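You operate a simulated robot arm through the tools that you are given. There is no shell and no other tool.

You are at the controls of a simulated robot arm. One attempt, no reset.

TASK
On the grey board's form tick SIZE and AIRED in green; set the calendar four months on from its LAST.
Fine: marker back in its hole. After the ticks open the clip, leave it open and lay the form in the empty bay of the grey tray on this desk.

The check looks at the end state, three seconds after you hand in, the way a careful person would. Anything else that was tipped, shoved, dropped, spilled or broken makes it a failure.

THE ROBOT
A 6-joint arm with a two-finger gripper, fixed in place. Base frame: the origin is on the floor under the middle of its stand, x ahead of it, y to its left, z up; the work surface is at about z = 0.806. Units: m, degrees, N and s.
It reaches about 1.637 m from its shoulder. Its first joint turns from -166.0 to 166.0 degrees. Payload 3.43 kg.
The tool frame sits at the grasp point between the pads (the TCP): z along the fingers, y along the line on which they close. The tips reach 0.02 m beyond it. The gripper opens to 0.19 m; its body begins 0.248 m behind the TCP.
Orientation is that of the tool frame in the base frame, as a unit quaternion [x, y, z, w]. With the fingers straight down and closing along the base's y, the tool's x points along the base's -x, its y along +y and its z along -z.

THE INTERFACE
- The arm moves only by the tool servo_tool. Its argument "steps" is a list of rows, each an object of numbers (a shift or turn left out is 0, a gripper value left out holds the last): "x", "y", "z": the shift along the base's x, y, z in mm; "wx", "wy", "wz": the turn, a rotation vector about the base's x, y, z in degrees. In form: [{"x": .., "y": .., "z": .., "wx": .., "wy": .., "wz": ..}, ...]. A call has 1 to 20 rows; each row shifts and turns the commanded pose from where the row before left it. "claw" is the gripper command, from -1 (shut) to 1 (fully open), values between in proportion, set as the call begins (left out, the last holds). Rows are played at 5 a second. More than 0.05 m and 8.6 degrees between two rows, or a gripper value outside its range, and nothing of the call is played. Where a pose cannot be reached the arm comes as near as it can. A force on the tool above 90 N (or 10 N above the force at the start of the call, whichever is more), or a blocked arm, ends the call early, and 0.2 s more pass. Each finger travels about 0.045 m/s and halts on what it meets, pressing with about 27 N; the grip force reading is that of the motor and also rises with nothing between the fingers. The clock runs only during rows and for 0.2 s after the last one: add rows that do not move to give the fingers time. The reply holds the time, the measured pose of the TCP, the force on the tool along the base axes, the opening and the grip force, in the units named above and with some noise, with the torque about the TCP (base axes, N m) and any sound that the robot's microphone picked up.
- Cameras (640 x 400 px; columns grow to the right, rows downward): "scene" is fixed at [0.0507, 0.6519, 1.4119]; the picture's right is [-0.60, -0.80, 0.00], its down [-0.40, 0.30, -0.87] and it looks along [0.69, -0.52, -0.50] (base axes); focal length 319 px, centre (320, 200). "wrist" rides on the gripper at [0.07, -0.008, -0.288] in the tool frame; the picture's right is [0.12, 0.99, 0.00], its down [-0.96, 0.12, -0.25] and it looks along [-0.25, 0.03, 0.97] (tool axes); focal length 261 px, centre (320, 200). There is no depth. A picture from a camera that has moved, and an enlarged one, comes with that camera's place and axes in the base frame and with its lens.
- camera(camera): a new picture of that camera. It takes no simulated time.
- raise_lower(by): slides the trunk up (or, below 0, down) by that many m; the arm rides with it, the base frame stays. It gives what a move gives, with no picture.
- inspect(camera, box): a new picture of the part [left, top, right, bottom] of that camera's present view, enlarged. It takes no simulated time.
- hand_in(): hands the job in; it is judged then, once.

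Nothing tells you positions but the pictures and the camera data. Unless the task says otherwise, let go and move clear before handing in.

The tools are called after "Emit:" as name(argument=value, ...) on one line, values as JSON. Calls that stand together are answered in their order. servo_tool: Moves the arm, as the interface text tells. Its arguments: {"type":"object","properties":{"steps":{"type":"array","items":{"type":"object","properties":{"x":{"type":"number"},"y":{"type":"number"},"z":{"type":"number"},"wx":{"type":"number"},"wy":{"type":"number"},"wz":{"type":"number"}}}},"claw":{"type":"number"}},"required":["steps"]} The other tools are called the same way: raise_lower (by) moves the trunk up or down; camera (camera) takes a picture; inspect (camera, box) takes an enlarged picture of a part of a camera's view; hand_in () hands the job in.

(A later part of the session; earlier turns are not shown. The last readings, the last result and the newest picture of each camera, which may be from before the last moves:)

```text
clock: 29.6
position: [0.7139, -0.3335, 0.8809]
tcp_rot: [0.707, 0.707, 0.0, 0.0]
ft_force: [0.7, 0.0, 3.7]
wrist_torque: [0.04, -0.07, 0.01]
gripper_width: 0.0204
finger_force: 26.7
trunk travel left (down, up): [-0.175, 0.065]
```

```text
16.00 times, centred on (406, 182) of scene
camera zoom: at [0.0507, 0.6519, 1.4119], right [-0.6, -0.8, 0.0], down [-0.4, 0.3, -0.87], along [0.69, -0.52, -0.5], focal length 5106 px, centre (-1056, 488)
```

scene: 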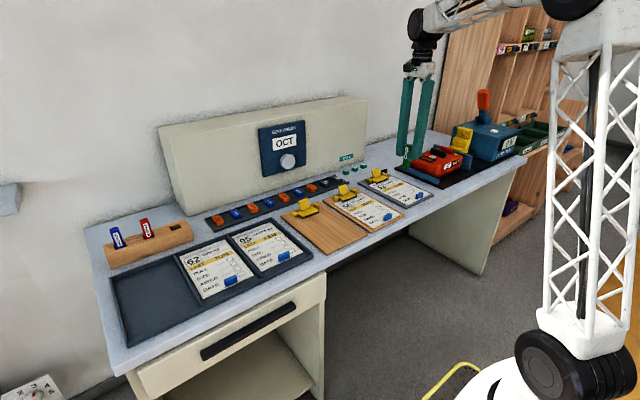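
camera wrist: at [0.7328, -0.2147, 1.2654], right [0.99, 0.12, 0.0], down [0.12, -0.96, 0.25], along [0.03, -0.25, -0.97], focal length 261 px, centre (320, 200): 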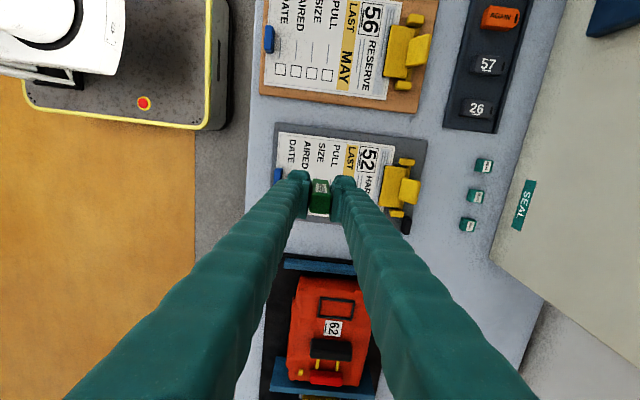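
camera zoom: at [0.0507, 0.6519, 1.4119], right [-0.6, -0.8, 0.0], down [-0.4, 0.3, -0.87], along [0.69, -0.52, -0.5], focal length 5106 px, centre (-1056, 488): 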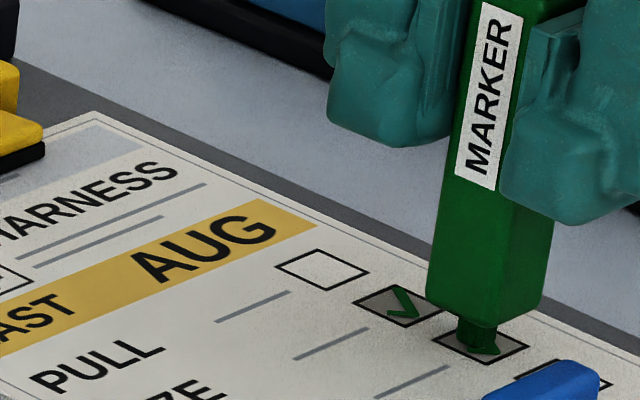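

Second tick made. Lifting to check both.

Emit:
servo_tool(steps=[{"z": 4}, {"z": 11.7}, {"z": 20}, {"z": 20}, {"z": 20}, {"z": 20}, {}])

Emit:
inspect(camera="scene", box=[382, 167, 430, 197])

```text
clock: 31.2
position: [0.7143, -0.3329, 0.9768]
tcp_rot: [0.707, 0.707, 0.0, 0.0]
ft_force: [0.3, -0.1, -1.1]
wrist_torque: [0.01, 0.0, 0.0]
gripper_width: 0.0202
finger_force: 26.5
trunk travel left (down, up): [-0.175, 0.065]
```

```text
13.33 times, centred on (406, 182) of scene
camera zoom: at [0.0507, 0.6519, 1.4119], right [-0.6, -0.8, 0.0], down [-0.4, 0.3, -0.87], along [0.69, -0.52, -0.5], focal length 4255 px, centre (-827, 440)
```

zoom: 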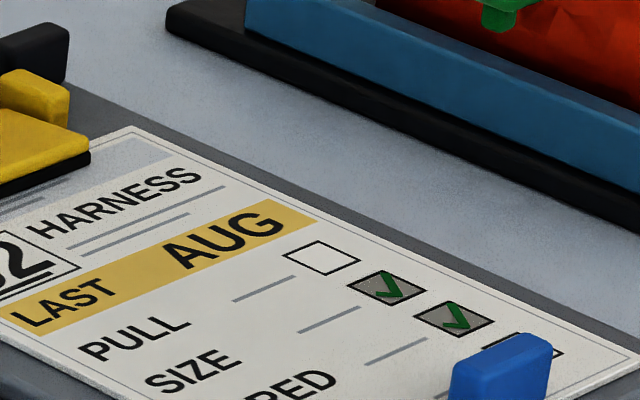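

Both SIZE and AIRED are ticked in green. Now carrying the marker back above its hole by the reverse path.

Emit:
servo_tool(steps=[{"x": 10, "y": 40}, {"x": 10, "y": 40}, {"x": 10, "y": 40}, {"x": 10, "y": 40}, {"x": 10, "y": 40}, {"x": 10, "y": 40}, {"x": 10, "y": 40}, {"x": 10, "y": 40}, {"x": 10, "y": 40}, {"x": 10, "y": 40}, {"x": 10, "y": 40}, {"x": 10, "y": 40}, {"x": 10, "y": 40}, {"x": 10, "y": 40}, {"x": 10, "y": 40}, {"x": 10, "y": 40}, {"x": 10, "y": 40}, {"x": 10, "y": 40}, {"x": 10, "y": 40}, {}])

Emit:
servo_tool(steps=[{"x": 10, "y": 40}, {"x": 10, "y": 40}, {"x": 23, "y": 7}, {"x": 23.5}, {}, {}])

Emit:
inspect(camera="scene", box=[120, 150, 216, 210])

Emit:
inspect(camera="wrist", box=[270, 130, 370, 220])

```text
clock: 35.4
position: [0.9044, 0.425, 0.976]
tcp_rot: [0.707, 0.707, 0.0, 0.001]
ft_force: [0.4, -0.2, -1.7]
wrist_torque: [-0.05, 0.04, -0.01]
gripper_width: 0.0205
finger_force: 27.3
trunk travel left (down, up): [-0.175, 0.065]
```

```text
clock: 36.8
position: [0.971, 0.5138, 0.9781]
tcp_rot: [0.707, 0.707, 0.001, 0.0]
ft_force: [-0.2, -0.2, 0.5]
wrist_torque: [-0.01, 0.01, -0.01]
gripper_width: 0.0203
finger_force: 27.4
trunk travel left (down, up): [-0.175, 0.065]
```

```text
6.67 times, centred on (168, 180) of scene
camera zoom: at [0.0507, 0.6519, 1.4119], right [-0.6, -0.8, 0.0], down [-0.4, 0.3, -0.87], along [0.69, -0.52, -0.5], focal length 2128 px, centre (1333, 333)
```

zoom: 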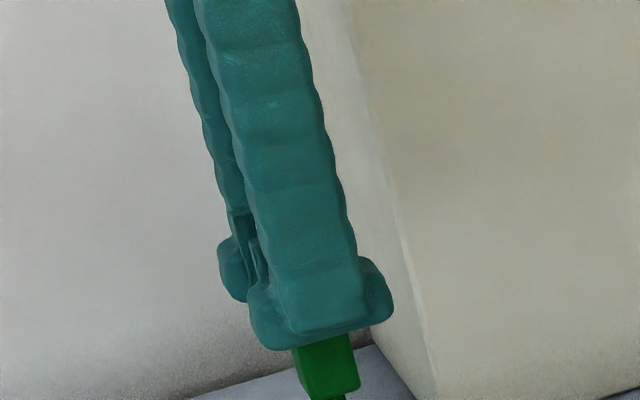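

```text
4.44 times, centred on (320, 175) of wrist
camera zoom: at [0.9622, 0.5849, 1.2653], right [0.99, 0.12, 0.0], down [0.12, -0.96, 0.25], along [0.03, -0.25, -0.97], focal length 1158 px, centre (320, 311)
```

zoom: 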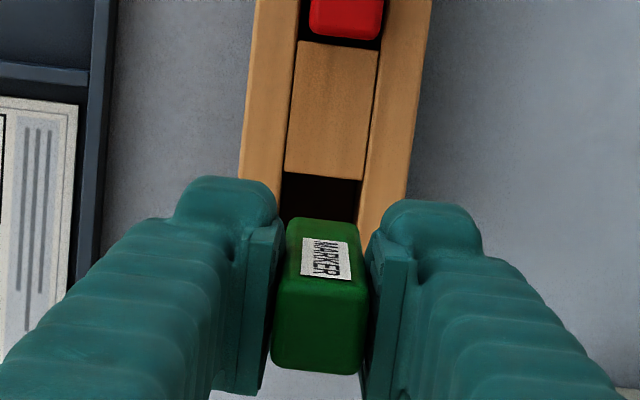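

Emit:
servo_tool(steps=[{"z": -20}, {"z": -20}, {"z": -15}, {}, {}])

Emit:
inspect(camera="scene", box=[140, 190, 204, 230])

Emit:
inspect(camera="wrist", box=[270, 130, 370, 220])

```text
clock: 38.0
position: [0.9714, 0.5153, 0.9223]
tcp_rot: [0.707, 0.707, 0.0, 0.001]
ft_force: [-0.3, 0.5, -1.0]
wrist_torque: [-0.02, -0.01, -0.02]
gripper_width: 0.0206
finger_force: 27.0
trunk travel left (down, up): [-0.175, 0.065]
```

```text
10.00 times, centred on (172, 210) of scene
camera zoom: at [0.0507, 0.6519, 1.4119], right [-0.6, -0.8, 0.0], down [-0.4, 0.3, -0.87], along [0.69, -0.52, -0.5], focal length 3191 px, centre (1800, 100)
```

zoom: 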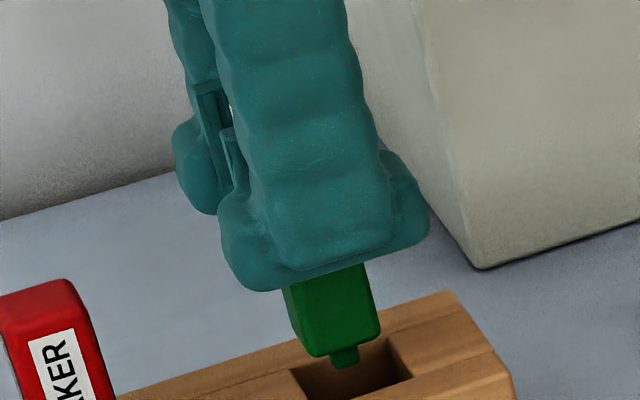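

```text
4.44 times, centred on (320, 175) of wrist
camera zoom: at [0.9627, 0.5852, 1.21], right [0.99, 0.12, 0.0], down [0.12, -0.96, 0.25], along [0.03, -0.25, -0.97], focal length 1158 px, centre (320, 311)
```

zoom: 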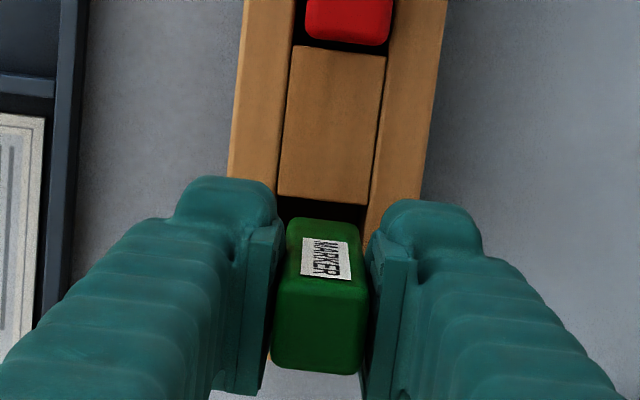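

Emit:
servo_tool(steps=[{"z": -8}, {"z": -8}, {"z": -8}, {}])

Emit:
inspect(camera="scene", box=[140, 190, 204, 230])

```text
clock: 39.0
position: [0.9711, 0.5149, 0.8979]
tcp_rot: [0.707, 0.707, 0.0, 0.0]
ft_force: [-0.2, 0.6, -0.5]
wrist_torque: [-0.01, -0.02, -0.01]
gripper_width: 0.0207
finger_force: 26.9
trunk travel left (down, up): [-0.175, 0.065]
```

```text
10.00 times, centred on (172, 210) of scene
camera zoom: at [0.0507, 0.6519, 1.4119], right [-0.6, -0.8, 0.0], down [-0.4, 0.3, -0.87], along [0.69, -0.52, -0.5], focal length 3191 px, centre (1800, 100)
```

zoom: 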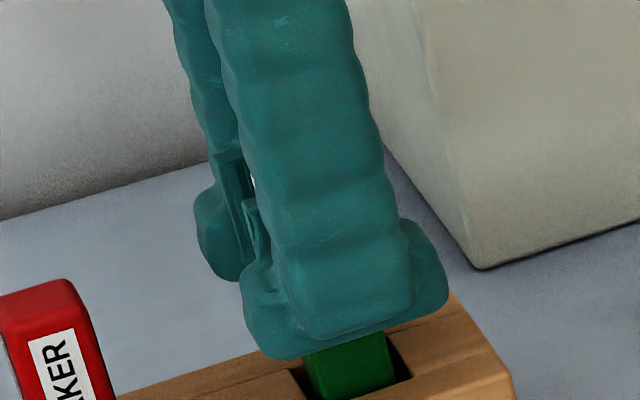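

Emit:
servo_tool(steps=[{"z": -6}, {"z": -6}, {"z": -5}, {}])

Emit:
servo_tool(steps=[{"z": -1.5}, {"z": -1.5}, {}])

Emit:
inspect(camera="wrist", box=[250, 110, 390, 230])

```text
clock: 40.0
position: [0.9704, 0.513, 0.8809]
tcp_rot: [0.707, 0.707, 0.0, 0.0]
ft_force: [-0.6, -0.3, -0.4]
wrist_torque: [-0.01, 0.03, 0.03]
gripper_width: 0.0203
finger_force: 27.4
trunk travel left (down, up): [-0.175, 0.065]
```

```text
clock: 40.8
position: [0.971, 0.515, 0.8777]
tcp_rot: [0.708, 0.707, 0.0, 0.0]
ft_force: [1.0, 0.6, -1.3]
wrist_torque: [0.02, -0.02, 0.0]
gripper_width: 0.0203
finger_force: 26.9
trunk travel left (down, up): [-0.175, 0.065]
```

```text
3.33 times, centred on (320, 170) of wrist
camera zoom: at [0.9619, 0.5842, 1.1661], right [0.99, 0.12, 0.0], down [0.12, -0.96, 0.25], along [0.03, -0.25, -0.97], focal length 869 px, centre (320, 300)
```

zoom: 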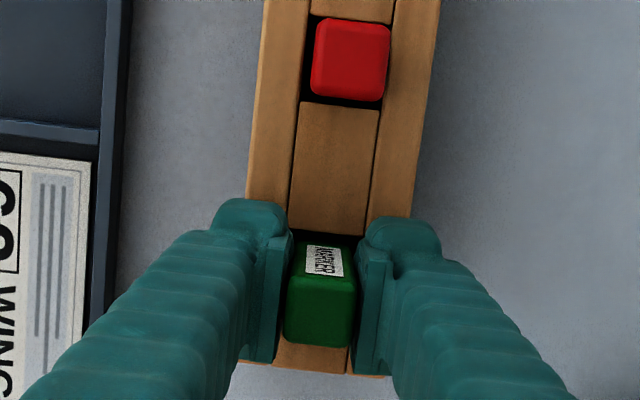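

Emit:
servo_tool(steps=[{"z": -0.8}, {"z": -0.8}, {}])

Emit:
servo_tool(steps=[{}, {}, {}, {}, {}, {}], claw=-0.3)

Emit:
inspect(camera="wrist", box=[250, 110, 390, 230])

```text
clock: 41.6
position: [0.9708, 0.5138, 0.8758]
tcp_rot: [0.707, 0.707, 0.0, 0.0]
ft_force: [0.0, 0.2, -0.6]
wrist_torque: [0.01, 0.01, 0.01]
gripper_width: 0.0207
finger_force: 26.9
trunk travel left (down, up): [-0.175, 0.065]
```

```text
clock: 43.0
position: [0.9706, 0.5138, 0.8764]
tcp_rot: [0.707, 0.707, 0.001, 0.0]
ft_force: [-0.3, -0.2, -0.4]
wrist_torque: [0.0, 0.04, 0.0]
gripper_width: 0.0663
finger_force: 0.1
trunk travel left (down, up): [-0.175, 0.065]
```

```text
3.33 times, centred on (320, 170) of wrist
camera zoom: at [0.9622, 0.5841, 1.1643], right [0.99, 0.12, 0.0], down [0.12, -0.96, 0.25], along [0.03, -0.25, -0.97], focal length 869 px, centre (320, 300)
```

zoom: 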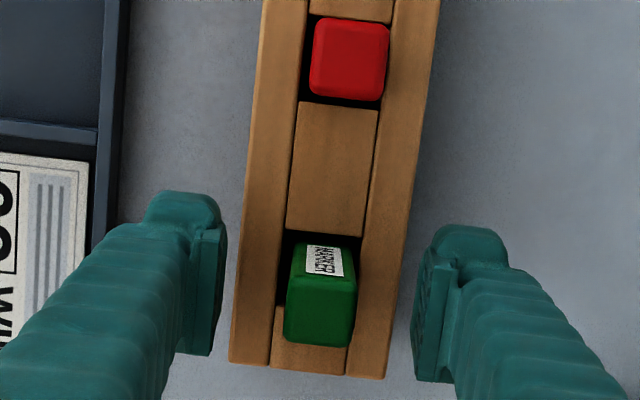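

Marker is back in its hole and released. Lifting away.

Emit:
servo_tool(steps=[{"z": 25}, {"z": 25}, {"z": 25}, {"z": 25}, {}, {}])

Emit:
inspect(camera="scene", box=[100, 190, 228, 270])

```text
clock: 44.4
position: [0.9712, 0.513, 0.9761]
tcp_rot: [0.707, 0.707, 0.0, 0.0]
ft_force: [-0.3, -0.2, -0.1]
wrist_torque: [0.01, 0.04, 0.04]
gripper_width: 0.0668
finger_force: 0.0
trunk travel left (down, up): [-0.175, 0.065]
```

```text
5.00 times, centred on (164, 230) of scene
camera zoom: at [0.0507, 0.6519, 1.4119], right [-0.6, -0.8, 0.0], down [-0.4, 0.3, -0.87], along [0.69, -0.52, -0.5], focal length 1596 px, centre (1100, 50)
```

zoom: 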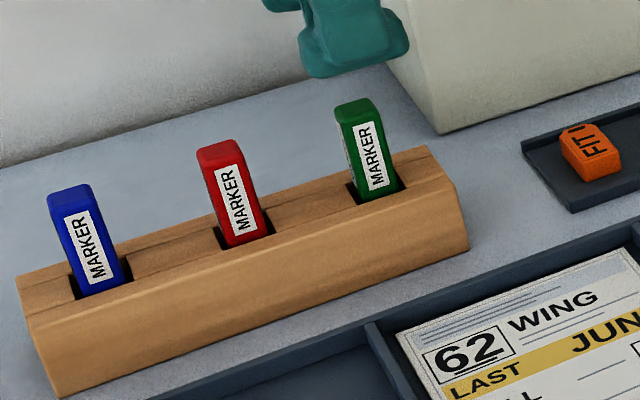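

Green marker stands in its hole as before. Next, the clip on the grey board: its lever stands up at about (0.906, -0.289, 0.846), pivot at x≈0.883. I'll close the fingers and travel there high.

Emit:
servo_tool(steps=[{"x": -30}, {"x": -30, "y": -2}, {"y": -40}, {"y": -40}, {"y": -40}, {"y": -40}, {"y": -40}, {"y": -40}, {"y": -40}, {"y": -40}, {"y": -40}, {"y": -40}, {"y": -40}, {"y": -40}, {"y": -40}, {"y": -40}, {"y": -40}, {"y": -40}, {"y": -40}, {"y": -40}], claw=-1)

Emit:
servo_tool(steps=[{"y": -40}, {"y": -40}, {}, {}])

Emit:
camera(camera="wrist")

Emit:
inspect(camera="scene", box=[340, 110, 468, 190])

```text
clock: 48.6
position: [0.9121, -0.2079, 0.9746]
tcp_rot: [0.707, 0.707, -0.001, -0.001]
ft_force: [-0.2, 0.8, 0.0]
wrist_torque: [-0.15, -0.01, -0.02]
gripper_width: 0.0
finger_force: 27.2
trunk travel left (down, up): [-0.175, 0.065]
```

```text
clock: 49.6
position: [0.9105, -0.2886, 0.9763]
tcp_rot: [0.707, 0.707, 0.0, 0.0]
ft_force: [0.2, 0.0, -1.2]
wrist_torque: [0.02, -0.01, -0.02]
gripper_width: 0.0
finger_force: 26.8
trunk travel left (down, up): [-0.175, 0.065]
```

```text
taken
camera wrist: at [0.9005, -0.2182, 1.2646], right [0.99, 0.12, 0.0], down [0.12, -0.96, 0.25], along [0.03, -0.25, -0.97], focal length 261 px, centre (320, 200)
```

wrist: 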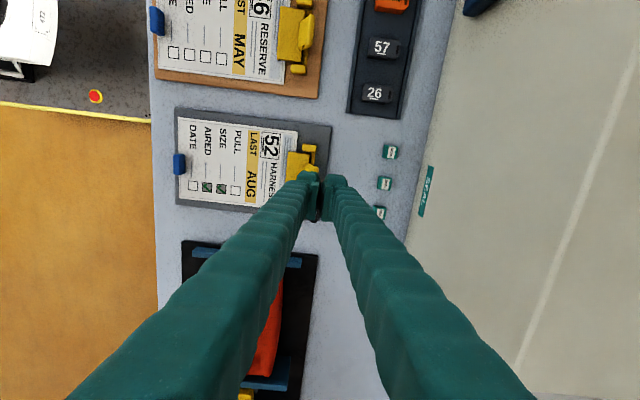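

```text
5.00 times, centred on (404, 150) of scene
camera zoom: at [0.0507, 0.6519, 1.4119], right [-0.6, -0.8, 0.0], down [-0.4, 0.3, -0.87], along [0.69, -0.52, -0.5], focal length 1596 px, centre (-100, 450)
```

zoom: 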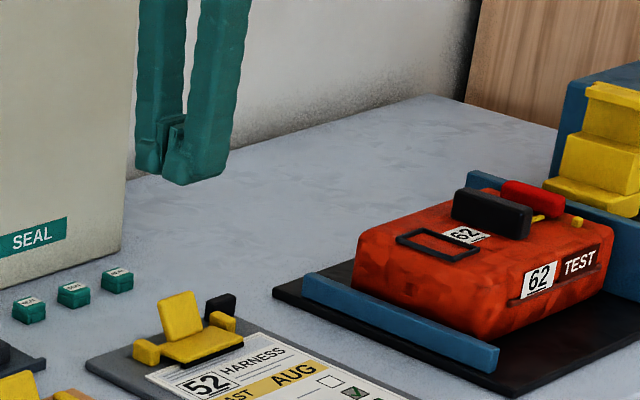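

Fingers closed above the clip. I align slightly behind the lever's top edge and descend to just above it.

Emit:
servo_tool(steps=[{"x": 16}, {"z": -25}, {"z": -25}, {"z": -25}, {"z": -20}, {}, {}])

Emit:
inspect(camera="scene", box=[350, 150, 414, 190])

Emit:
inspect(camera="wrist", box=[240, 110, 400, 230])

```text
clock: 51.2
position: [0.9267, -0.2912, 0.8827]
tcp_rot: [0.707, 0.708, 0.0, 0.0]
ft_force: [-0.7, 0.5, -0.1]
wrist_torque: [0.0, -0.03, 0.01]
gripper_width: 0.0
finger_force: 26.5
trunk travel left (down, up): [-0.175, 0.065]
```

```text
10.00 times, centred on (382, 170) of scene
camera zoom: at [0.0507, 0.6519, 1.4119], right [-0.6, -0.8, 0.0], down [-0.4, 0.3, -0.87], along [0.69, -0.52, -0.5], focal length 3191 px, centre (-300, 500)
```

zoom: 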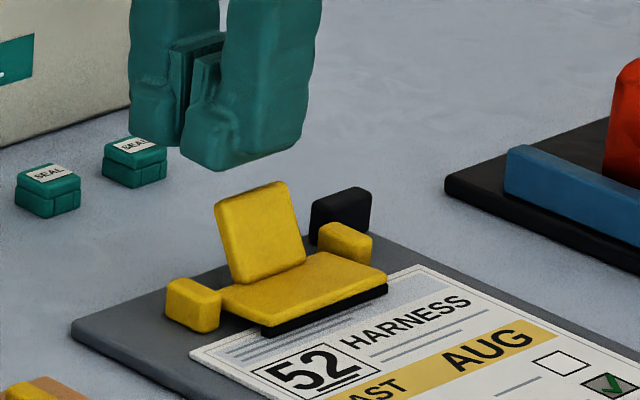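

```text
3.33 times, centred on (320, 170) of wrist
camera zoom: at [0.9175, -0.2197, 1.1708], right [0.99, 0.12, 0.0], down [0.12, -0.96, 0.25], along [0.03, -0.25, -0.97], focal length 869 px, centre (320, 300)
```

zoom: 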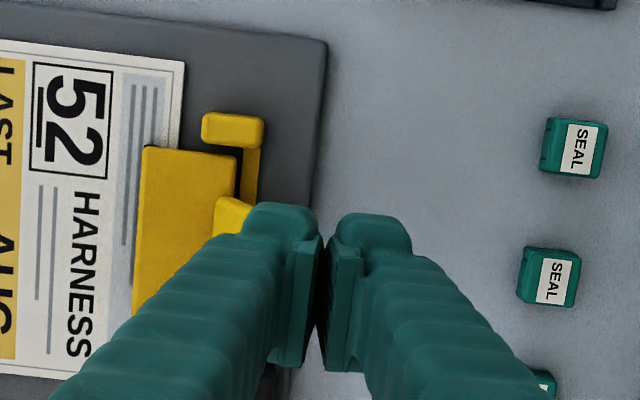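

Emit:
servo_tool(steps=[{"z": -5}, {"z": -4}, {"z": -3}, {}])

Emit:
inspect(camera="scene", box=[350, 150, 414, 190])

```text
clock: 52.2
position: [0.9274, -0.2905, 0.8693]
tcp_rot: [0.707, 0.707, -0.001, -0.001]
ft_force: [0.3, -0.3, -0.5]
wrist_torque: [-0.01, -0.03, -0.01]
gripper_width: 0.0001
finger_force: 26.7
trunk travel left (down, up): [-0.175, 0.065]
```

```text
10.00 times, centred on (382, 170) of scene
camera zoom: at [0.0507, 0.6519, 1.4119], right [-0.6, -0.8, 0.0], down [-0.4, 0.3, -0.87], along [0.69, -0.52, -0.5], focal length 3191 px, centre (-300, 500)
```

zoom: 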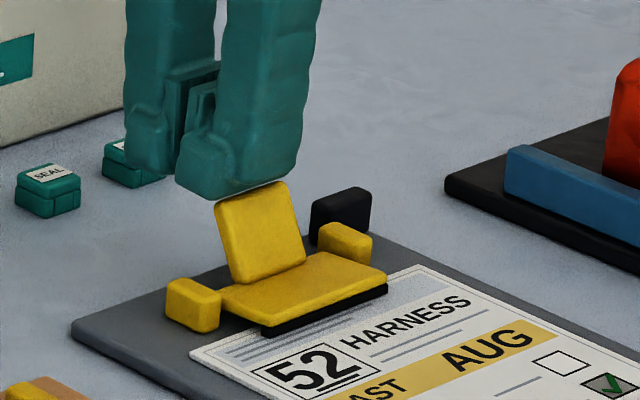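

Emit:
servo_tool(steps=[{"z": -2}, {"z": -2}, {}])

Emit:
inspect(camera="scene", box=[350, 150, 414, 190])

```text
clock: 53.0
position: [0.9266, -0.289, 0.8648]
tcp_rot: [0.707, 0.707, 0.0, 0.0]
ft_force: [1.4, 0.8, 1.3]
wrist_torque: [-0.01, 0.04, 0.01]
gripper_width: 0.0
finger_force: 27.7
trunk travel left (down, up): [-0.175, 0.065]
```

```text
10.00 times, centred on (382, 170) of scene
camera zoom: at [0.0507, 0.6519, 1.4119], right [-0.6, -0.8, 0.0], down [-0.4, 0.3, -0.87], along [0.69, -0.52, -0.5], focal length 3191 px, centre (-300, 500)
```

zoom: 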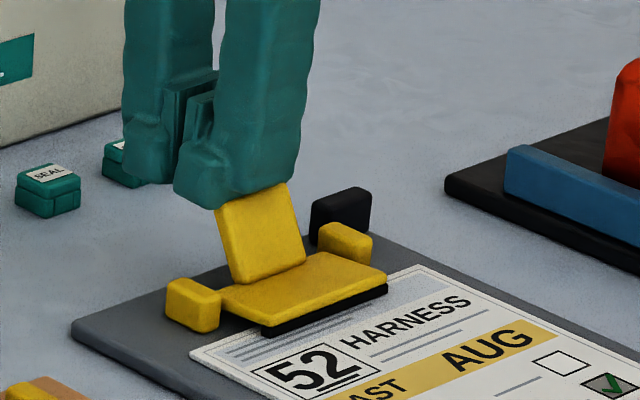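

Emit:
servo_tool(steps=[{"z": -1}, {"z": -1}, {}])

Emit:
inspect(camera="scene", box=[356, 155, 396, 180])

```text
clock: 53.8
position: [0.928, -0.288, 0.8639]
tcp_rot: [0.707, 0.707, 0.001, 0.0]
ft_force: [9.0, -1.0, 16.0]
wrist_torque: [0.0, 0.21, 0.02]
gripper_width: 0.0001
finger_force: 27.5
trunk travel left (down, up): [-0.175, 0.065]
```

```text
16.00 times, centred on (376, 168) of scene
camera zoom: at [0.0507, 0.6519, 1.4119], right [-0.6, -0.8, 0.0], down [-0.4, 0.3, -0.87], along [0.69, -0.52, -0.5], focal length 5106 px, centre (-576, 720)
```

zoom: 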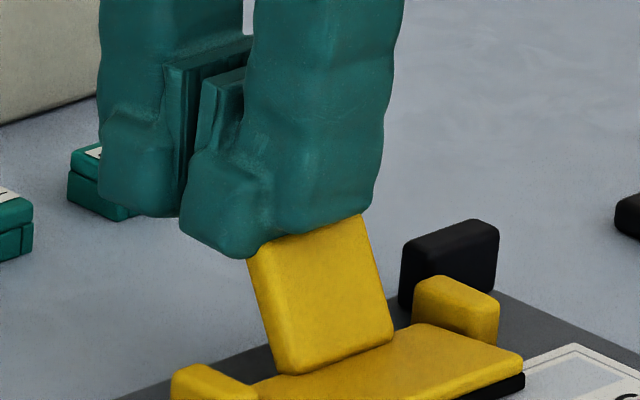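

The contact force pushed back through the pivot (finger's outer corner on the lever), so I back off, shift toward the front so the lever's edge is under the flat of the fingertip, and then follow its arc down and back.

Emit:
servo_tool(steps=[{"z": 4}, {"z": 4}, {"x": -6}, {"x": -6}, {}])

Emit:
servo_tool(steps=[{"z": -3}, {"z": -2}, {}])

Emit:
inspect(camera="scene", box=[356, 155, 396, 180])

```text
clock: 55.0
position: [0.9142, -0.2876, 0.8721]
tcp_rot: [0.707, 0.707, 0.0, 0.0]
ft_force: [2.4, -1.9, 4.9]
wrist_torque: [0.01, 0.04, 0.03]
gripper_width: 0.0
finger_force: 26.7
trunk travel left (down, up): [-0.175, 0.065]
```

```text
clock: 55.8
position: [0.9157, -0.2882, 0.8707]
tcp_rot: [0.706, 0.708, 0.001, 0.002]
ft_force: [20.6, -2.1, 48.8]
wrist_torque: [0.08, 0.51, 0.05]
gripper_width: 0.0001
finger_force: 27.4
trunk travel left (down, up): [-0.175, 0.065]
```

```text
16.00 times, centred on (376, 168) of scene
camera zoom: at [0.0507, 0.6519, 1.4119], right [-0.6, -0.8, 0.0], down [-0.4, 0.3, -0.87], along [0.69, -0.52, -0.5], focal length 5106 px, centre (-576, 720)
```

zoom: 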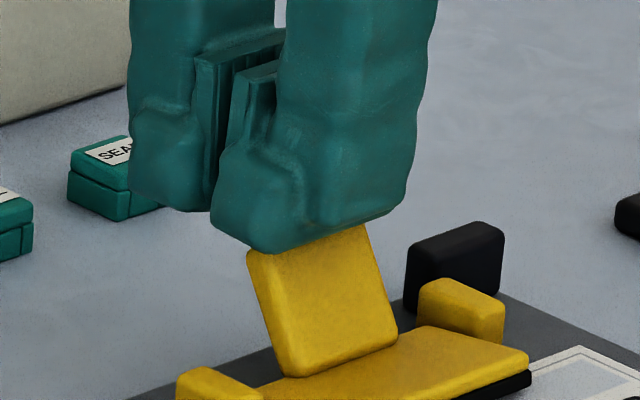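

Strong contact now; I convert it to a backward push along the lever's arc in small steps.

Emit:
servo_tool(steps=[{"x": 1.5, "z": 0.5}, {"x": 1.5}, {}])

Emit:
inspect(camera="scene", box=[356, 155, 396, 180])

```text
clock: 56.6
position: [0.9186, -0.2896, 0.8684]
tcp_rot: [0.706, 0.708, 0.001, 0.002]
ft_force: [28.8, -1.0, 57.9]
wrist_torque: [0.04, 0.57, -0.01]
gripper_width: 0.0
finger_force: 27.3
trunk travel left (down, up): [-0.175, 0.065]
```

```text
16.00 times, centred on (376, 168) of scene
camera zoom: at [0.0507, 0.6519, 1.4119], right [-0.6, -0.8, 0.0], down [-0.4, 0.3, -0.87], along [0.69, -0.52, -0.5], focal length 5106 px, centre (-576, 720)
```

zoom: 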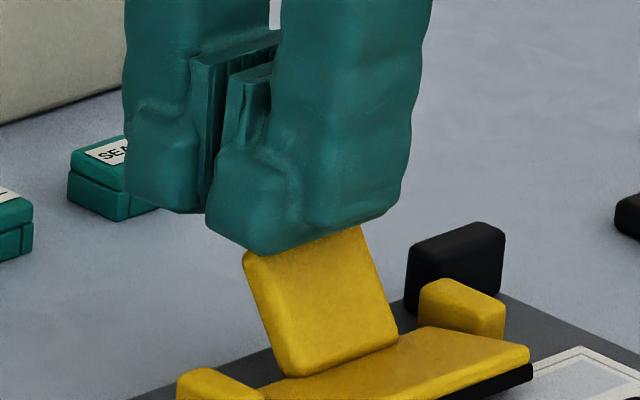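

The contact normal is unfavourable in this orientation (force through the pivot). I'll lift off, turn the gripper 90° so the fingertips are narrow along x, and press one fingertip on the lever from there.

Emit:
servo_tool(steps=[{"z": 5}, {"z": 15}, {"z": 30}, {"z": 30}, {}])

Emit:
servo_tool(steps=[{"wz": 8.18}, {"wz": 8.18}, {"wz": 8.18}, {"wz": 8.18}, {"wz": 8.18}, {"wz": 8.18}, {"wz": 8.18}, {"wz": 8.18}, {"wz": 8.18}, {"wz": 8.18}, {"wz": 8.2, "y": 20}, {}, {}])

Emit:
inspect(camera="scene", box=[350, 140, 430, 190])

Emit:
camera(camera="wrist")

```text
clock: 57.8
position: [0.9171, -0.2896, 0.9463]
tcp_rot: [0.707, 0.707, 0.001, -0.001]
ft_force: [1.1, 0.5, -0.3]
wrist_torque: [-0.02, -0.01, 0.0]
gripper_width: 0.0
finger_force: 27.0
trunk travel left (down, up): [-0.175, 0.065]
```

```text
clock: 60.6
position: [0.9167, -0.269, 0.9475]
tcp_rot: [-0.001, 1.0, 0.0, 0.0]
ft_force: [0.4, 0.5, -0.1]
wrist_torque: [0.02, 0.01, -0.01]
gripper_width: 0.0
finger_force: 27.0
trunk travel left (down, up): [-0.175, 0.065]
```

```text
8.00 times, centred on (390, 165) of scene
camera zoom: at [0.0507, 0.6519, 1.4119], right [-0.6, -0.8, 0.0], down [-0.4, 0.3, -0.87], along [0.69, -0.52, -0.5], focal length 2553 px, centre (-240, 480)
```

zoom: 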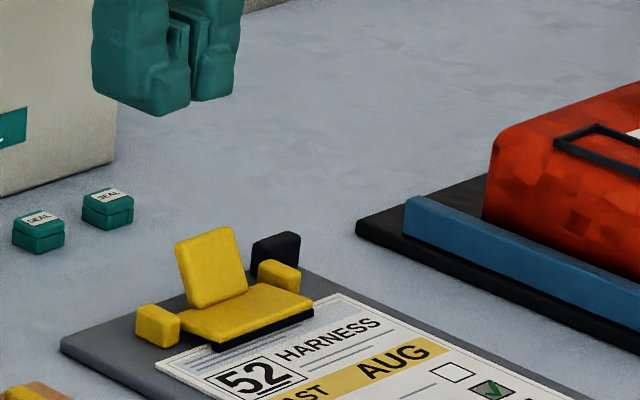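

```text
taken
camera wrist: at [0.8468, -0.2772, 1.2349], right [-0.12, 0.99, 0.0], down [0.96, 0.12, 0.25], along [0.25, 0.03, -0.97], focal length 261 px, centre (320, 200)
```

wrist: 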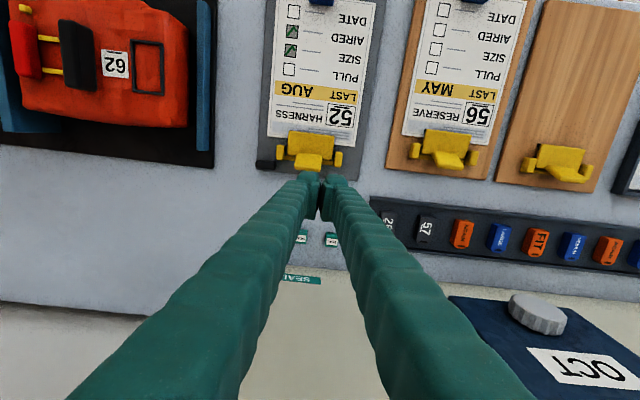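

Emit:
inspect(camera="wrist", box=[240, 110, 400, 210])

```text
4.00 times, centred on (320, 160) of wrist
camera zoom: at [0.8468, -0.2772, 1.2349], right [-0.12, 0.99, 0.0], down [0.96, 0.12, 0.25], along [0.25, 0.03, -0.97], focal length 1043 px, centre (320, 360)
```

zoom: 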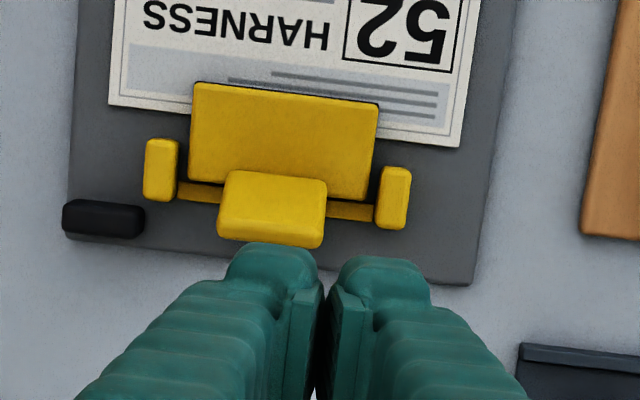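

Clip is unchanged (closed). In this orientation the left fingertip covers the lever. Descending to just above its edge.

Emit:
servo_tool(steps=[{"z": -20}, {"z": -20}, {"z": -20}, {"z": -10}, {}])

Emit:
inspect(camera="scene", box=[350, 150, 414, 190])

Emit:
inspect(camera="wrist", box=[240, 110, 400, 210])

```text
clock: 61.8
position: [0.9181, -0.2694, 0.8764]
tcp_rot: [0.0, 1.0, 0.0, -0.001]
ft_force: [0.0, -0.2, 0.1]
wrist_torque: [0.01, -0.02, 0.01]
gripper_width: 0.0001
finger_force: 27.4
trunk travel left (down, up): [-0.175, 0.065]
```

```text
10.00 times, centred on (382, 170) of scene
camera zoom: at [0.0507, 0.6519, 1.4119], right [-0.6, -0.8, 0.0], down [-0.4, 0.3, -0.87], along [0.69, -0.52, -0.5], focal length 3191 px, centre (-300, 500)
```

zoom: 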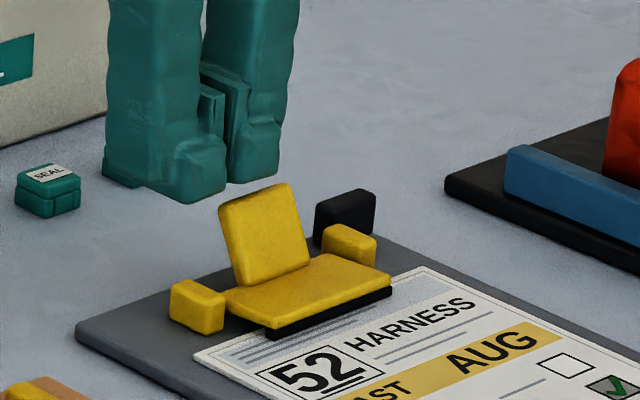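

```text
4.00 times, centred on (320, 160) of wrist
camera zoom: at [0.8465, -0.2784, 1.1644], right [-0.12, 0.99, 0.0], down [0.96, 0.12, 0.25], along [0.25, 0.03, -0.97], focal length 1043 px, centre (320, 360)
```

zoom: 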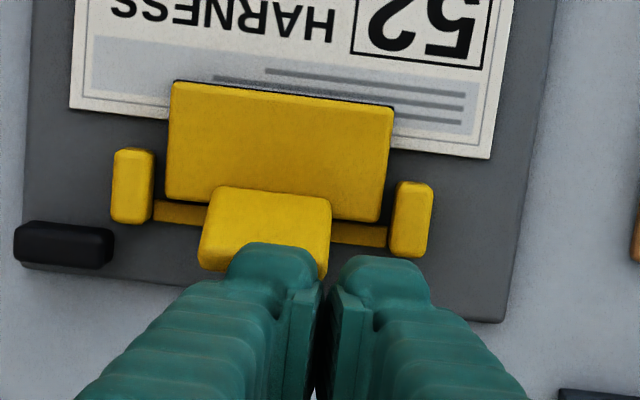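

Emit:
servo_tool(steps=[{"z": -2.5}, {"z": -2}, {}])

Emit:
servo_tool(steps=[{"z": -1.5}, {}])

Emit:
inspect(camera="scene", box=[356, 155, 396, 180])

```text
clock: 62.6
position: [0.9195, -0.269, 0.8727]
tcp_rot: [0.001, 1.0, 0.0, 0.0]
ft_force: [0.1, -0.2, -1.3]
wrist_torque: [0.0, -0.03, 0.01]
gripper_width: 0.0001
finger_force: 26.8
trunk travel left (down, up): [-0.175, 0.065]
```

```text
clock: 63.2
position: [0.918, -0.2695, 0.8709]
tcp_rot: [0.001, 1.0, 0.0, 0.0]
ft_force: [-0.8, -0.4, 0.4]
wrist_torque: [-0.01, 0.01, 0.0]
gripper_width: 0.0001
finger_force: 27.0
trunk travel left (down, up): [-0.175, 0.065]
```

```text
16.00 times, centred on (376, 168) of scene
camera zoom: at [0.0507, 0.6519, 1.4119], right [-0.6, -0.8, 0.0], down [-0.4, 0.3, -0.87], along [0.69, -0.52, -0.5], focal length 5106 px, centre (-576, 720)
```

zoom: 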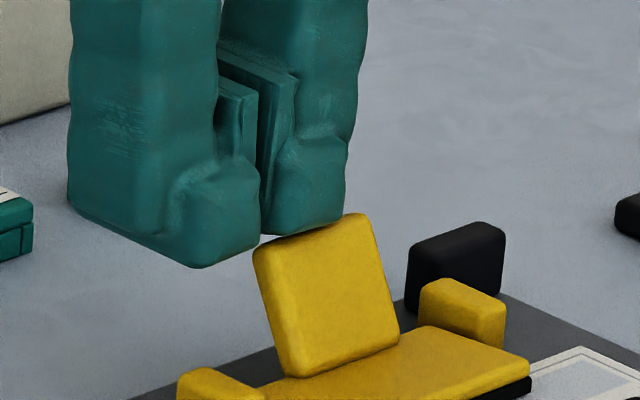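

Emit:
servo_tool(steps=[{"z": -1.5}, {}])

Emit:
servo_tool(steps=[{"z": -1.5}, {}])

Emit:
inspect(camera="scene", box=[356, 155, 396, 180])

```text
clock: 63.8
position: [0.9179, -0.2681, 0.87]
tcp_rot: [0.0, 1.0, 0.0, 0.0]
ft_force: [1.2, 0.7, 7.2]
wrist_torque: [-0.08, 0.08, 0.0]
gripper_width: 0.0001
finger_force: 26.7
trunk travel left (down, up): [-0.175, 0.065]
```

```text
clock: 64.4
position: [0.9185, -0.2689, 0.8679]
tcp_rot: [-0.001, 1.0, 0.0, 0.0]
ft_force: [8.9, -2.6, 19.4]
wrist_torque: [-0.29, 0.2, 0.18]
gripper_width: 0.0
finger_force: 27.0
trunk travel left (down, up): [-0.175, 0.065]
```

```text
16.00 times, centred on (376, 168) of scene
camera zoom: at [0.0507, 0.6519, 1.4119], right [-0.6, -0.8, 0.0], down [-0.4, 0.3, -0.87], along [0.69, -0.52, -0.5], focal length 5106 px, centre (-576, 720)
```

zoom: 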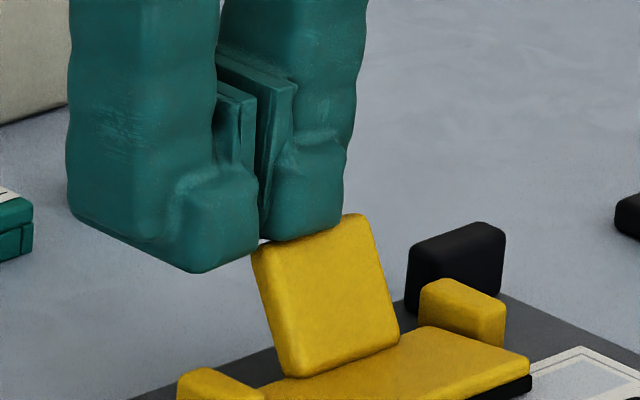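

Torque reading says the contact is near the fingertip's rounded front edge (about 19 mm ahead of the TCP). I'll lift a touch, move 12 mm forward so the lever edge sits under the flat of the tip, and press again.

Emit:
servo_tool(steps=[{"z": 6}, {"x": -6}, {"x": -6}, {"z": -2}, {}])

Emit:
servo_tool(steps=[{"z": -1.5}, {}])

Emit:
inspect(camera="scene", box=[356, 155, 396, 180])

```text
clock: 65.6
position: [0.9055, -0.2675, 0.8726]
tcp_rot: [0.0, 1.0, 0.0, 0.001]
ft_force: [3.3, -0.5, 14.2]
wrist_torque: [-0.16, 0.09, 0.07]
gripper_width: 0.0003
finger_force: 27.1
trunk travel left (down, up): [-0.175, 0.065]
```

```text
clock: 66.2
position: [0.9069, -0.2691, 0.872]
tcp_rot: [0.001, 1.0, -0.002, 0.001]
ft_force: [12.2, -2.4, 33.5]
wrist_torque: [-0.45, 0.08, 0.18]
gripper_width: 0.0
finger_force: 26.4
trunk travel left (down, up): [-0.175, 0.065]
```

```text
16.00 times, centred on (376, 168) of scene
camera zoom: at [0.0507, 0.6519, 1.4119], right [-0.6, -0.8, 0.0], down [-0.4, 0.3, -0.87], along [0.69, -0.52, -0.5], focal length 5106 px, centre (-576, 720)
```

zoom: 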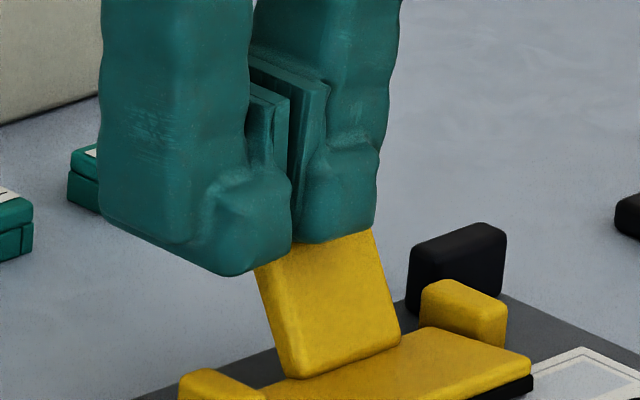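

Emit:
servo_tool(steps=[{"x": 1.5}, {"x": 1.5}, {}])

Emit:
inspect(camera="scene", box=[356, 155, 396, 180])

```text
clock: 67.0
position: [0.9092, -0.2686, 0.8708]
tcp_rot: [0.0, 1.0, -0.001, -0.001]
ft_force: [-0.8, 0.0, 0.8]
wrist_torque: [-0.02, 0.0, -0.04]
gripper_width: 0.0
finger_force: 26.9
trunk travel left (down, up): [-0.175, 0.065]
```

```text
16.00 times, centred on (376, 168) of scene
camera zoom: at [0.0507, 0.6519, 1.4119], right [-0.6, -0.8, 0.0], down [-0.4, 0.3, -0.87], along [0.69, -0.52, -0.5], focal length 5106 px, centre (-576, 720)
```

zoom: 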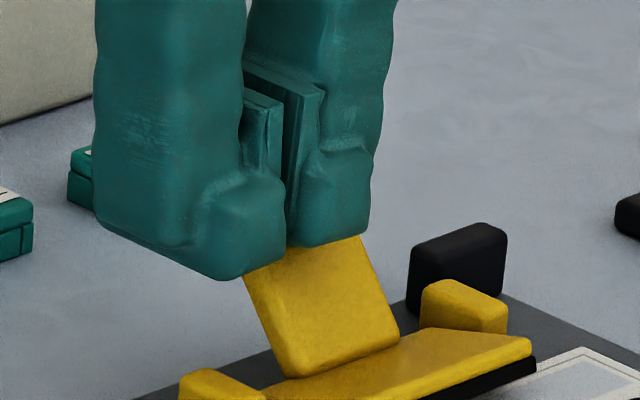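

The lever is rotating now and the jaw is starting to lift, with almost no force. Continuing along the arc.

Emit:
servo_tool(steps=[{"x": 1.5, "z": -1.5}, {"x": 1.5, "z": -1.5}, {}])

Emit:
inspect(camera="scene", box=[356, 155, 396, 180])

```text
clock: 67.8
position: [0.9122, -0.2695, 0.8679]
tcp_rot: [0.001, 1.0, 0.0, -0.001]
ft_force: [1.9, 0.0, 2.5]
wrist_torque: [-0.04, 0.02, -0.01]
gripper_width: 0.0003
finger_force: 26.5
trunk travel left (down, up): [-0.175, 0.065]
```

```text
16.00 times, centred on (376, 168) of scene
camera zoom: at [0.0507, 0.6519, 1.4119], right [-0.6, -0.8, 0.0], down [-0.4, 0.3, -0.87], along [0.69, -0.52, -0.5], focal length 5106 px, centre (-576, 720)
```

zoom: 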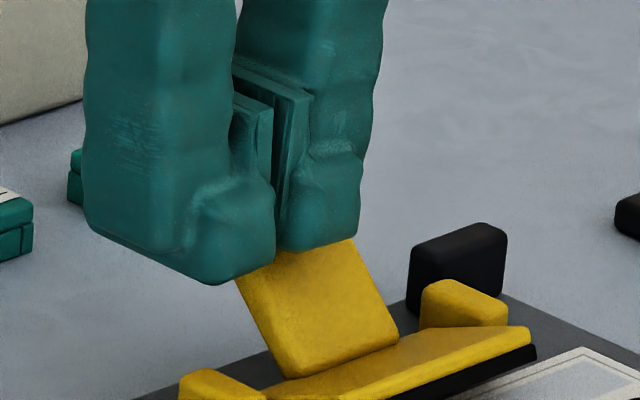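

Emit:
servo_tool(steps=[{"x": 1.5, "z": -1.5}, {"x": 1.2, "z": -1.8}, {"x": 1, "z": -2}, {}])

Emit:
inspect(camera="scene", box=[356, 155, 396, 180])

```text
clock: 68.8
position: [0.9168, -0.2688, 0.8616]
tcp_rot: [-0.001, 1.0, 0.0, 0.0]
ft_force: [0.3, 0.1, -0.7]
wrist_torque: [-0.05, -0.03, -0.02]
gripper_width: 0.0001
finger_force: 27.3
trunk travel left (down, up): [-0.175, 0.065]
```

```text
16.00 times, centred on (376, 168) of scene
camera zoom: at [0.0507, 0.6519, 1.4119], right [-0.6, -0.8, 0.0], down [-0.4, 0.3, -0.87], along [0.69, -0.52, -0.5], focal length 5106 px, centre (-576, 720)
```

zoom: 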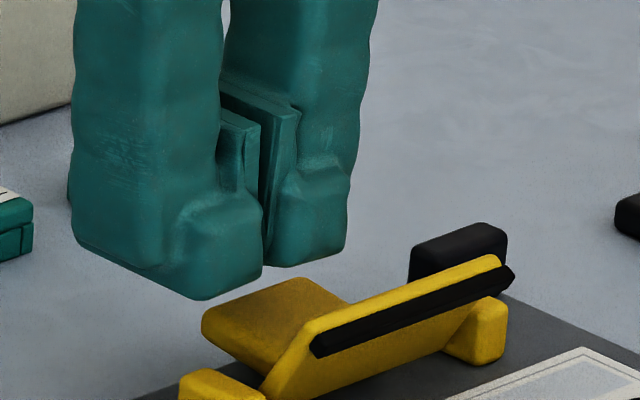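

The clip snapped over: the jaw stands up and the lever lies down. I lift clear and check that it stays open.

Emit:
servo_tool(steps=[{"z": 10}, {"z": 30}, {"z": 40}, {}, {}])

Emit:
inspect(camera="scene", box=[350, 140, 446, 200])

Emit:
inspect(camera="wrist", box=[220, 0, 420, 210])

```text
clock: 70.0
position: [0.9164, -0.2695, 0.9427]
tcp_rot: [0.0, 1.0, 0.0, 0.001]
ft_force: [-0.1, -0.1, 0.5]
wrist_torque: [-0.03, -0.02, 0.03]
gripper_width: 0.0001
finger_force: 26.9
trunk travel left (down, up): [-0.175, 0.065]
```

```text
6.67 times, centred on (398, 170) of scene
camera zoom: at [0.0507, 0.6519, 1.4119], right [-0.6, -0.8, 0.0], down [-0.4, 0.3, -0.87], along [0.69, -0.52, -0.5], focal length 2128 px, centre (-200, 400)
```

zoom: 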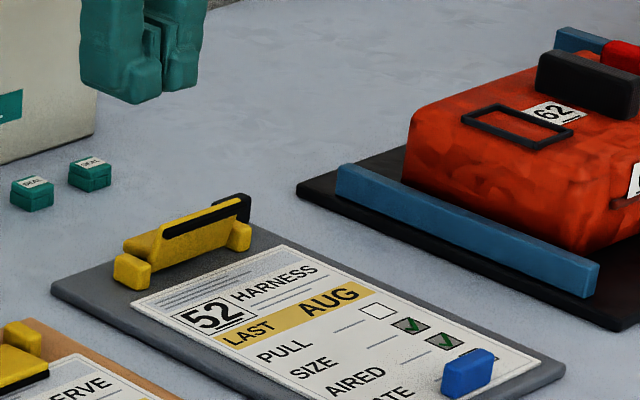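

```text
1.90 times, centred on (320, 105) of wrist
camera zoom: at [0.8448, -0.2783, 1.2305], right [-0.12, 0.99, 0.0], down [0.96, 0.12, 0.25], along [0.25, 0.03, -0.97], focal length 496 px, centre (320, 381)
```

zoom: 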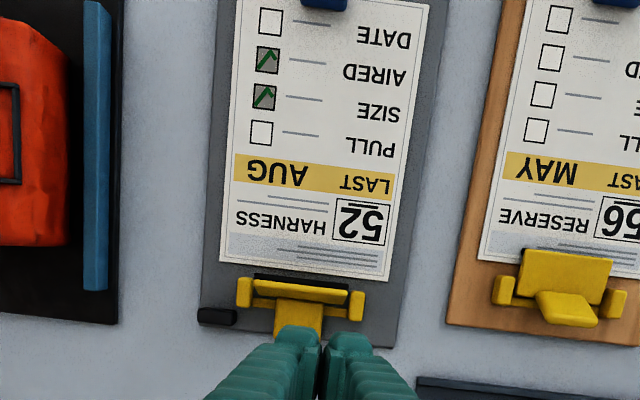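

The clip is open and stays so. Next I go to the blue tab at the front edge of the form (about x 0.672, y -0.29), opening the fingers to about 80 mm on the way.

Emit:
servo_tool(steps=[{"x": -40, "y": -4}, {"x": -40, "y": -4}, {"x": -40, "y": -4}, {"x": -40, "y": -4}, {"x": -40, "y": -4}, {"x": -40}, {}, {}], claw=-0.16)

Emit:
camera(camera="wrist")

Emit:
inspect(camera="scene", box=[370, 150, 450, 210])

```text
clock: 71.8
position: [0.6764, -0.2893, 0.9414]
tcp_rot: [0.0, 1.0, 0.0, -0.001]
ft_force: [0.2, -0.4, -0.3]
wrist_torque: [-0.02, -0.02, -0.02]
gripper_width: 0.08
finger_force: 0.0
trunk travel left (down, up): [-0.175, 0.065]
```

```text
taken
camera wrist: at [0.6062, -0.2977, 1.2297], right [-0.12, 0.99, 0.0], down [0.96, 0.12, 0.25], along [0.25, 0.03, -0.97], focal length 261 px, centre (320, 200)
```

wrist: 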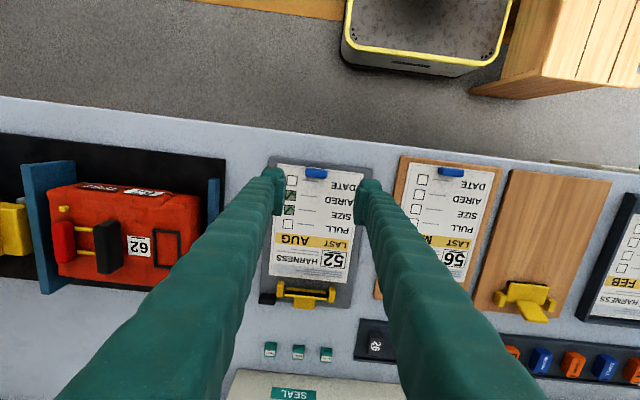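

```text
6.67 times, centred on (410, 180) of scene
camera zoom: at [0.0507, 0.6519, 1.4119], right [-0.6, -0.8, 0.0], down [-0.4, 0.3, -0.87], along [0.69, -0.52, -0.5], focal length 2128 px, centre (-280, 333)
```

zoom: 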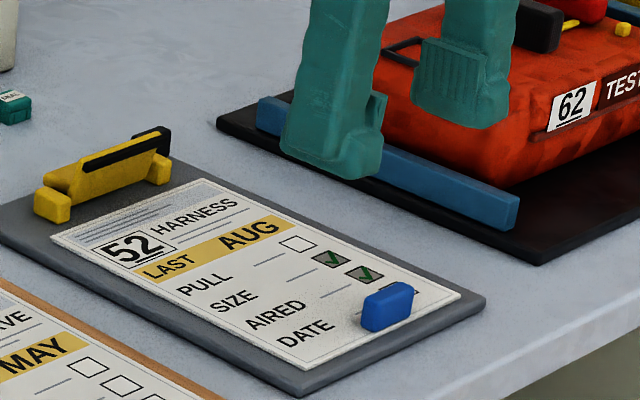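

Emit:
inspect(camera="wrist", box=[250, 140, 390, 228])

Emit:
inspect(camera="scene", box=[400, 180, 440, 205])

```text
4.55 times, centred on (320, 184) of wrist
camera zoom: at [0.6062, -0.2977, 1.2297], right [-0.12, 0.99, 0.0], down [0.96, 0.12, 0.25], along [0.25, 0.03, -0.97], focal length 1185 px, centre (320, 273)
```

zoom: 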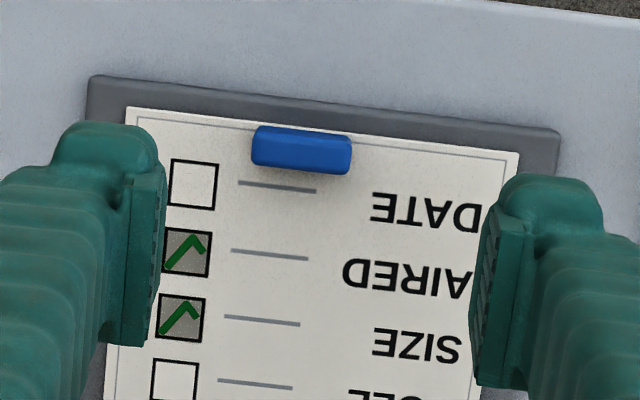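

```text
16.00 times, centred on (420, 192) of scene
camera zoom: at [0.0507, 0.6519, 1.4119], right [-0.6, -0.8, 0.0], down [-0.4, 0.3, -0.87], along [0.69, -0.52, -0.5], focal length 5106 px, centre (-1280, 320)
```

zoom: 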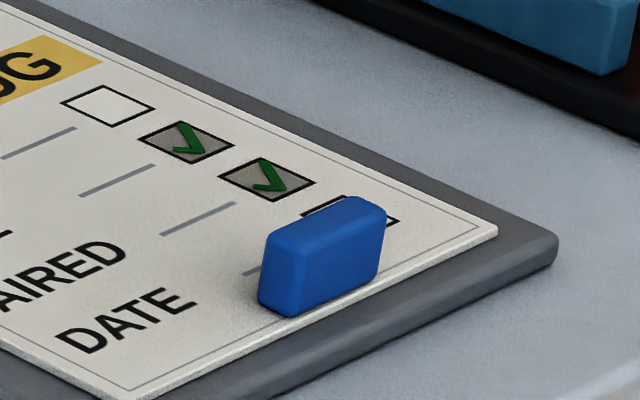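

The tab is at about (0.667, -0.297), roughly 34 × 12 mm and 17 mm tall, top at z≈0.829. I align and descend so the tips stop a few mm above the paper.

Emit:
servo_tool(steps=[{"x": -9, "y": -7}, {"z": -25}, {"z": -25}, {"z": -25}, {"z": -15}, {}, {}])

Emit:
inspect(camera="wrist", box=[250, 120, 390, 208])

Emit:
inspect(camera="scene", box=[390, 170, 454, 210])

```text
clock: 73.4
position: [0.6674, -0.2962, 0.8517]
tcp_rot: [0.0, 1.0, 0.0, 0.0]
ft_force: [0.4, 0.4, -0.7]
wrist_torque: [0.01, -0.02, 0.0]
gripper_width: 0.08
finger_force: 0.1
trunk travel left (down, up): [-0.175, 0.065]
```

```text
4.55 times, centred on (320, 164) of wrist
camera zoom: at [0.596, -0.3045, 1.1394], right [-0.12, 0.99, 0.0], down [0.96, 0.12, 0.25], along [0.25, 0.03, -0.97], focal length 1185 px, centre (320, 364)
```

zoom: 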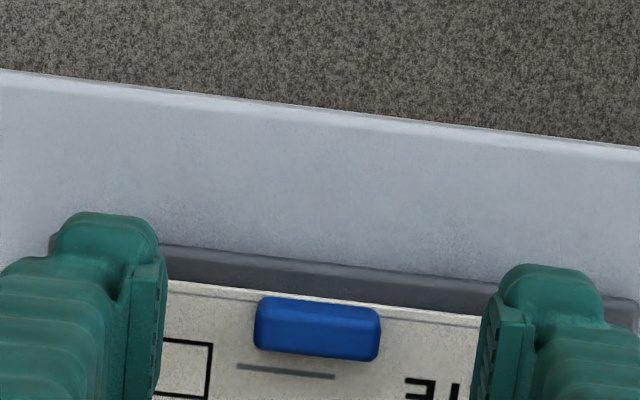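

```text
10.00 times, centred on (422, 190) of scene
camera zoom: at [0.0507, 0.6519, 1.4119], right [-0.6, -0.8, 0.0], down [-0.4, 0.3, -0.87], along [0.69, -0.52, -0.5], focal length 3191 px, centre (-700, 300)
```

zoom: 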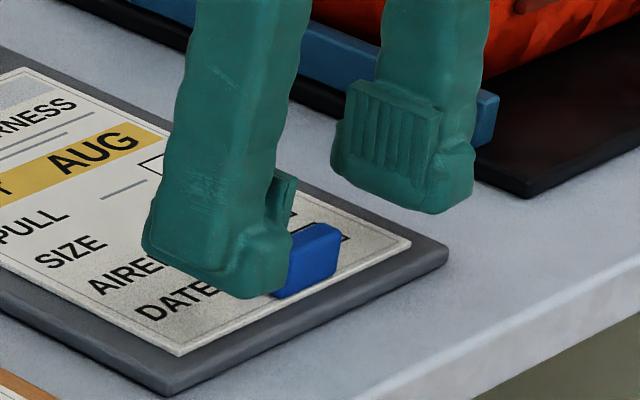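

Emit:
servo_tool(steps=[{"z": -5}, {"z": -5}, {"z": -3}, {}])

Emit:
inspect(camera="scene", box=[390, 170, 454, 210])

```text
clock: 74.4
position: [0.6667, -0.2962, 0.8394]
tcp_rot: [0.0, 1.0, 0.0, 0.0]
ft_force: [0.6, 0.4, -0.3]
wrist_torque: [-0.01, 0.01, -0.01]
gripper_width: 0.0798
finger_force: 0.1
trunk travel left (down, up): [-0.175, 0.065]
```

```text
10.00 times, centred on (422, 190) of scene
camera zoom: at [0.0507, 0.6519, 1.4119], right [-0.6, -0.8, 0.0], down [-0.4, 0.3, -0.87], along [0.69, -0.52, -0.5], focal length 3191 px, centre (-700, 300)
```

zoom: 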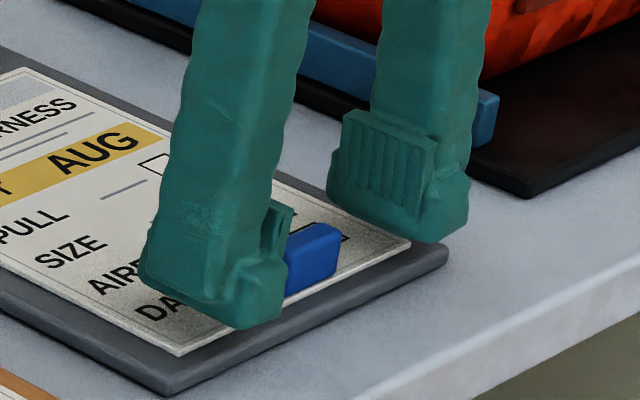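

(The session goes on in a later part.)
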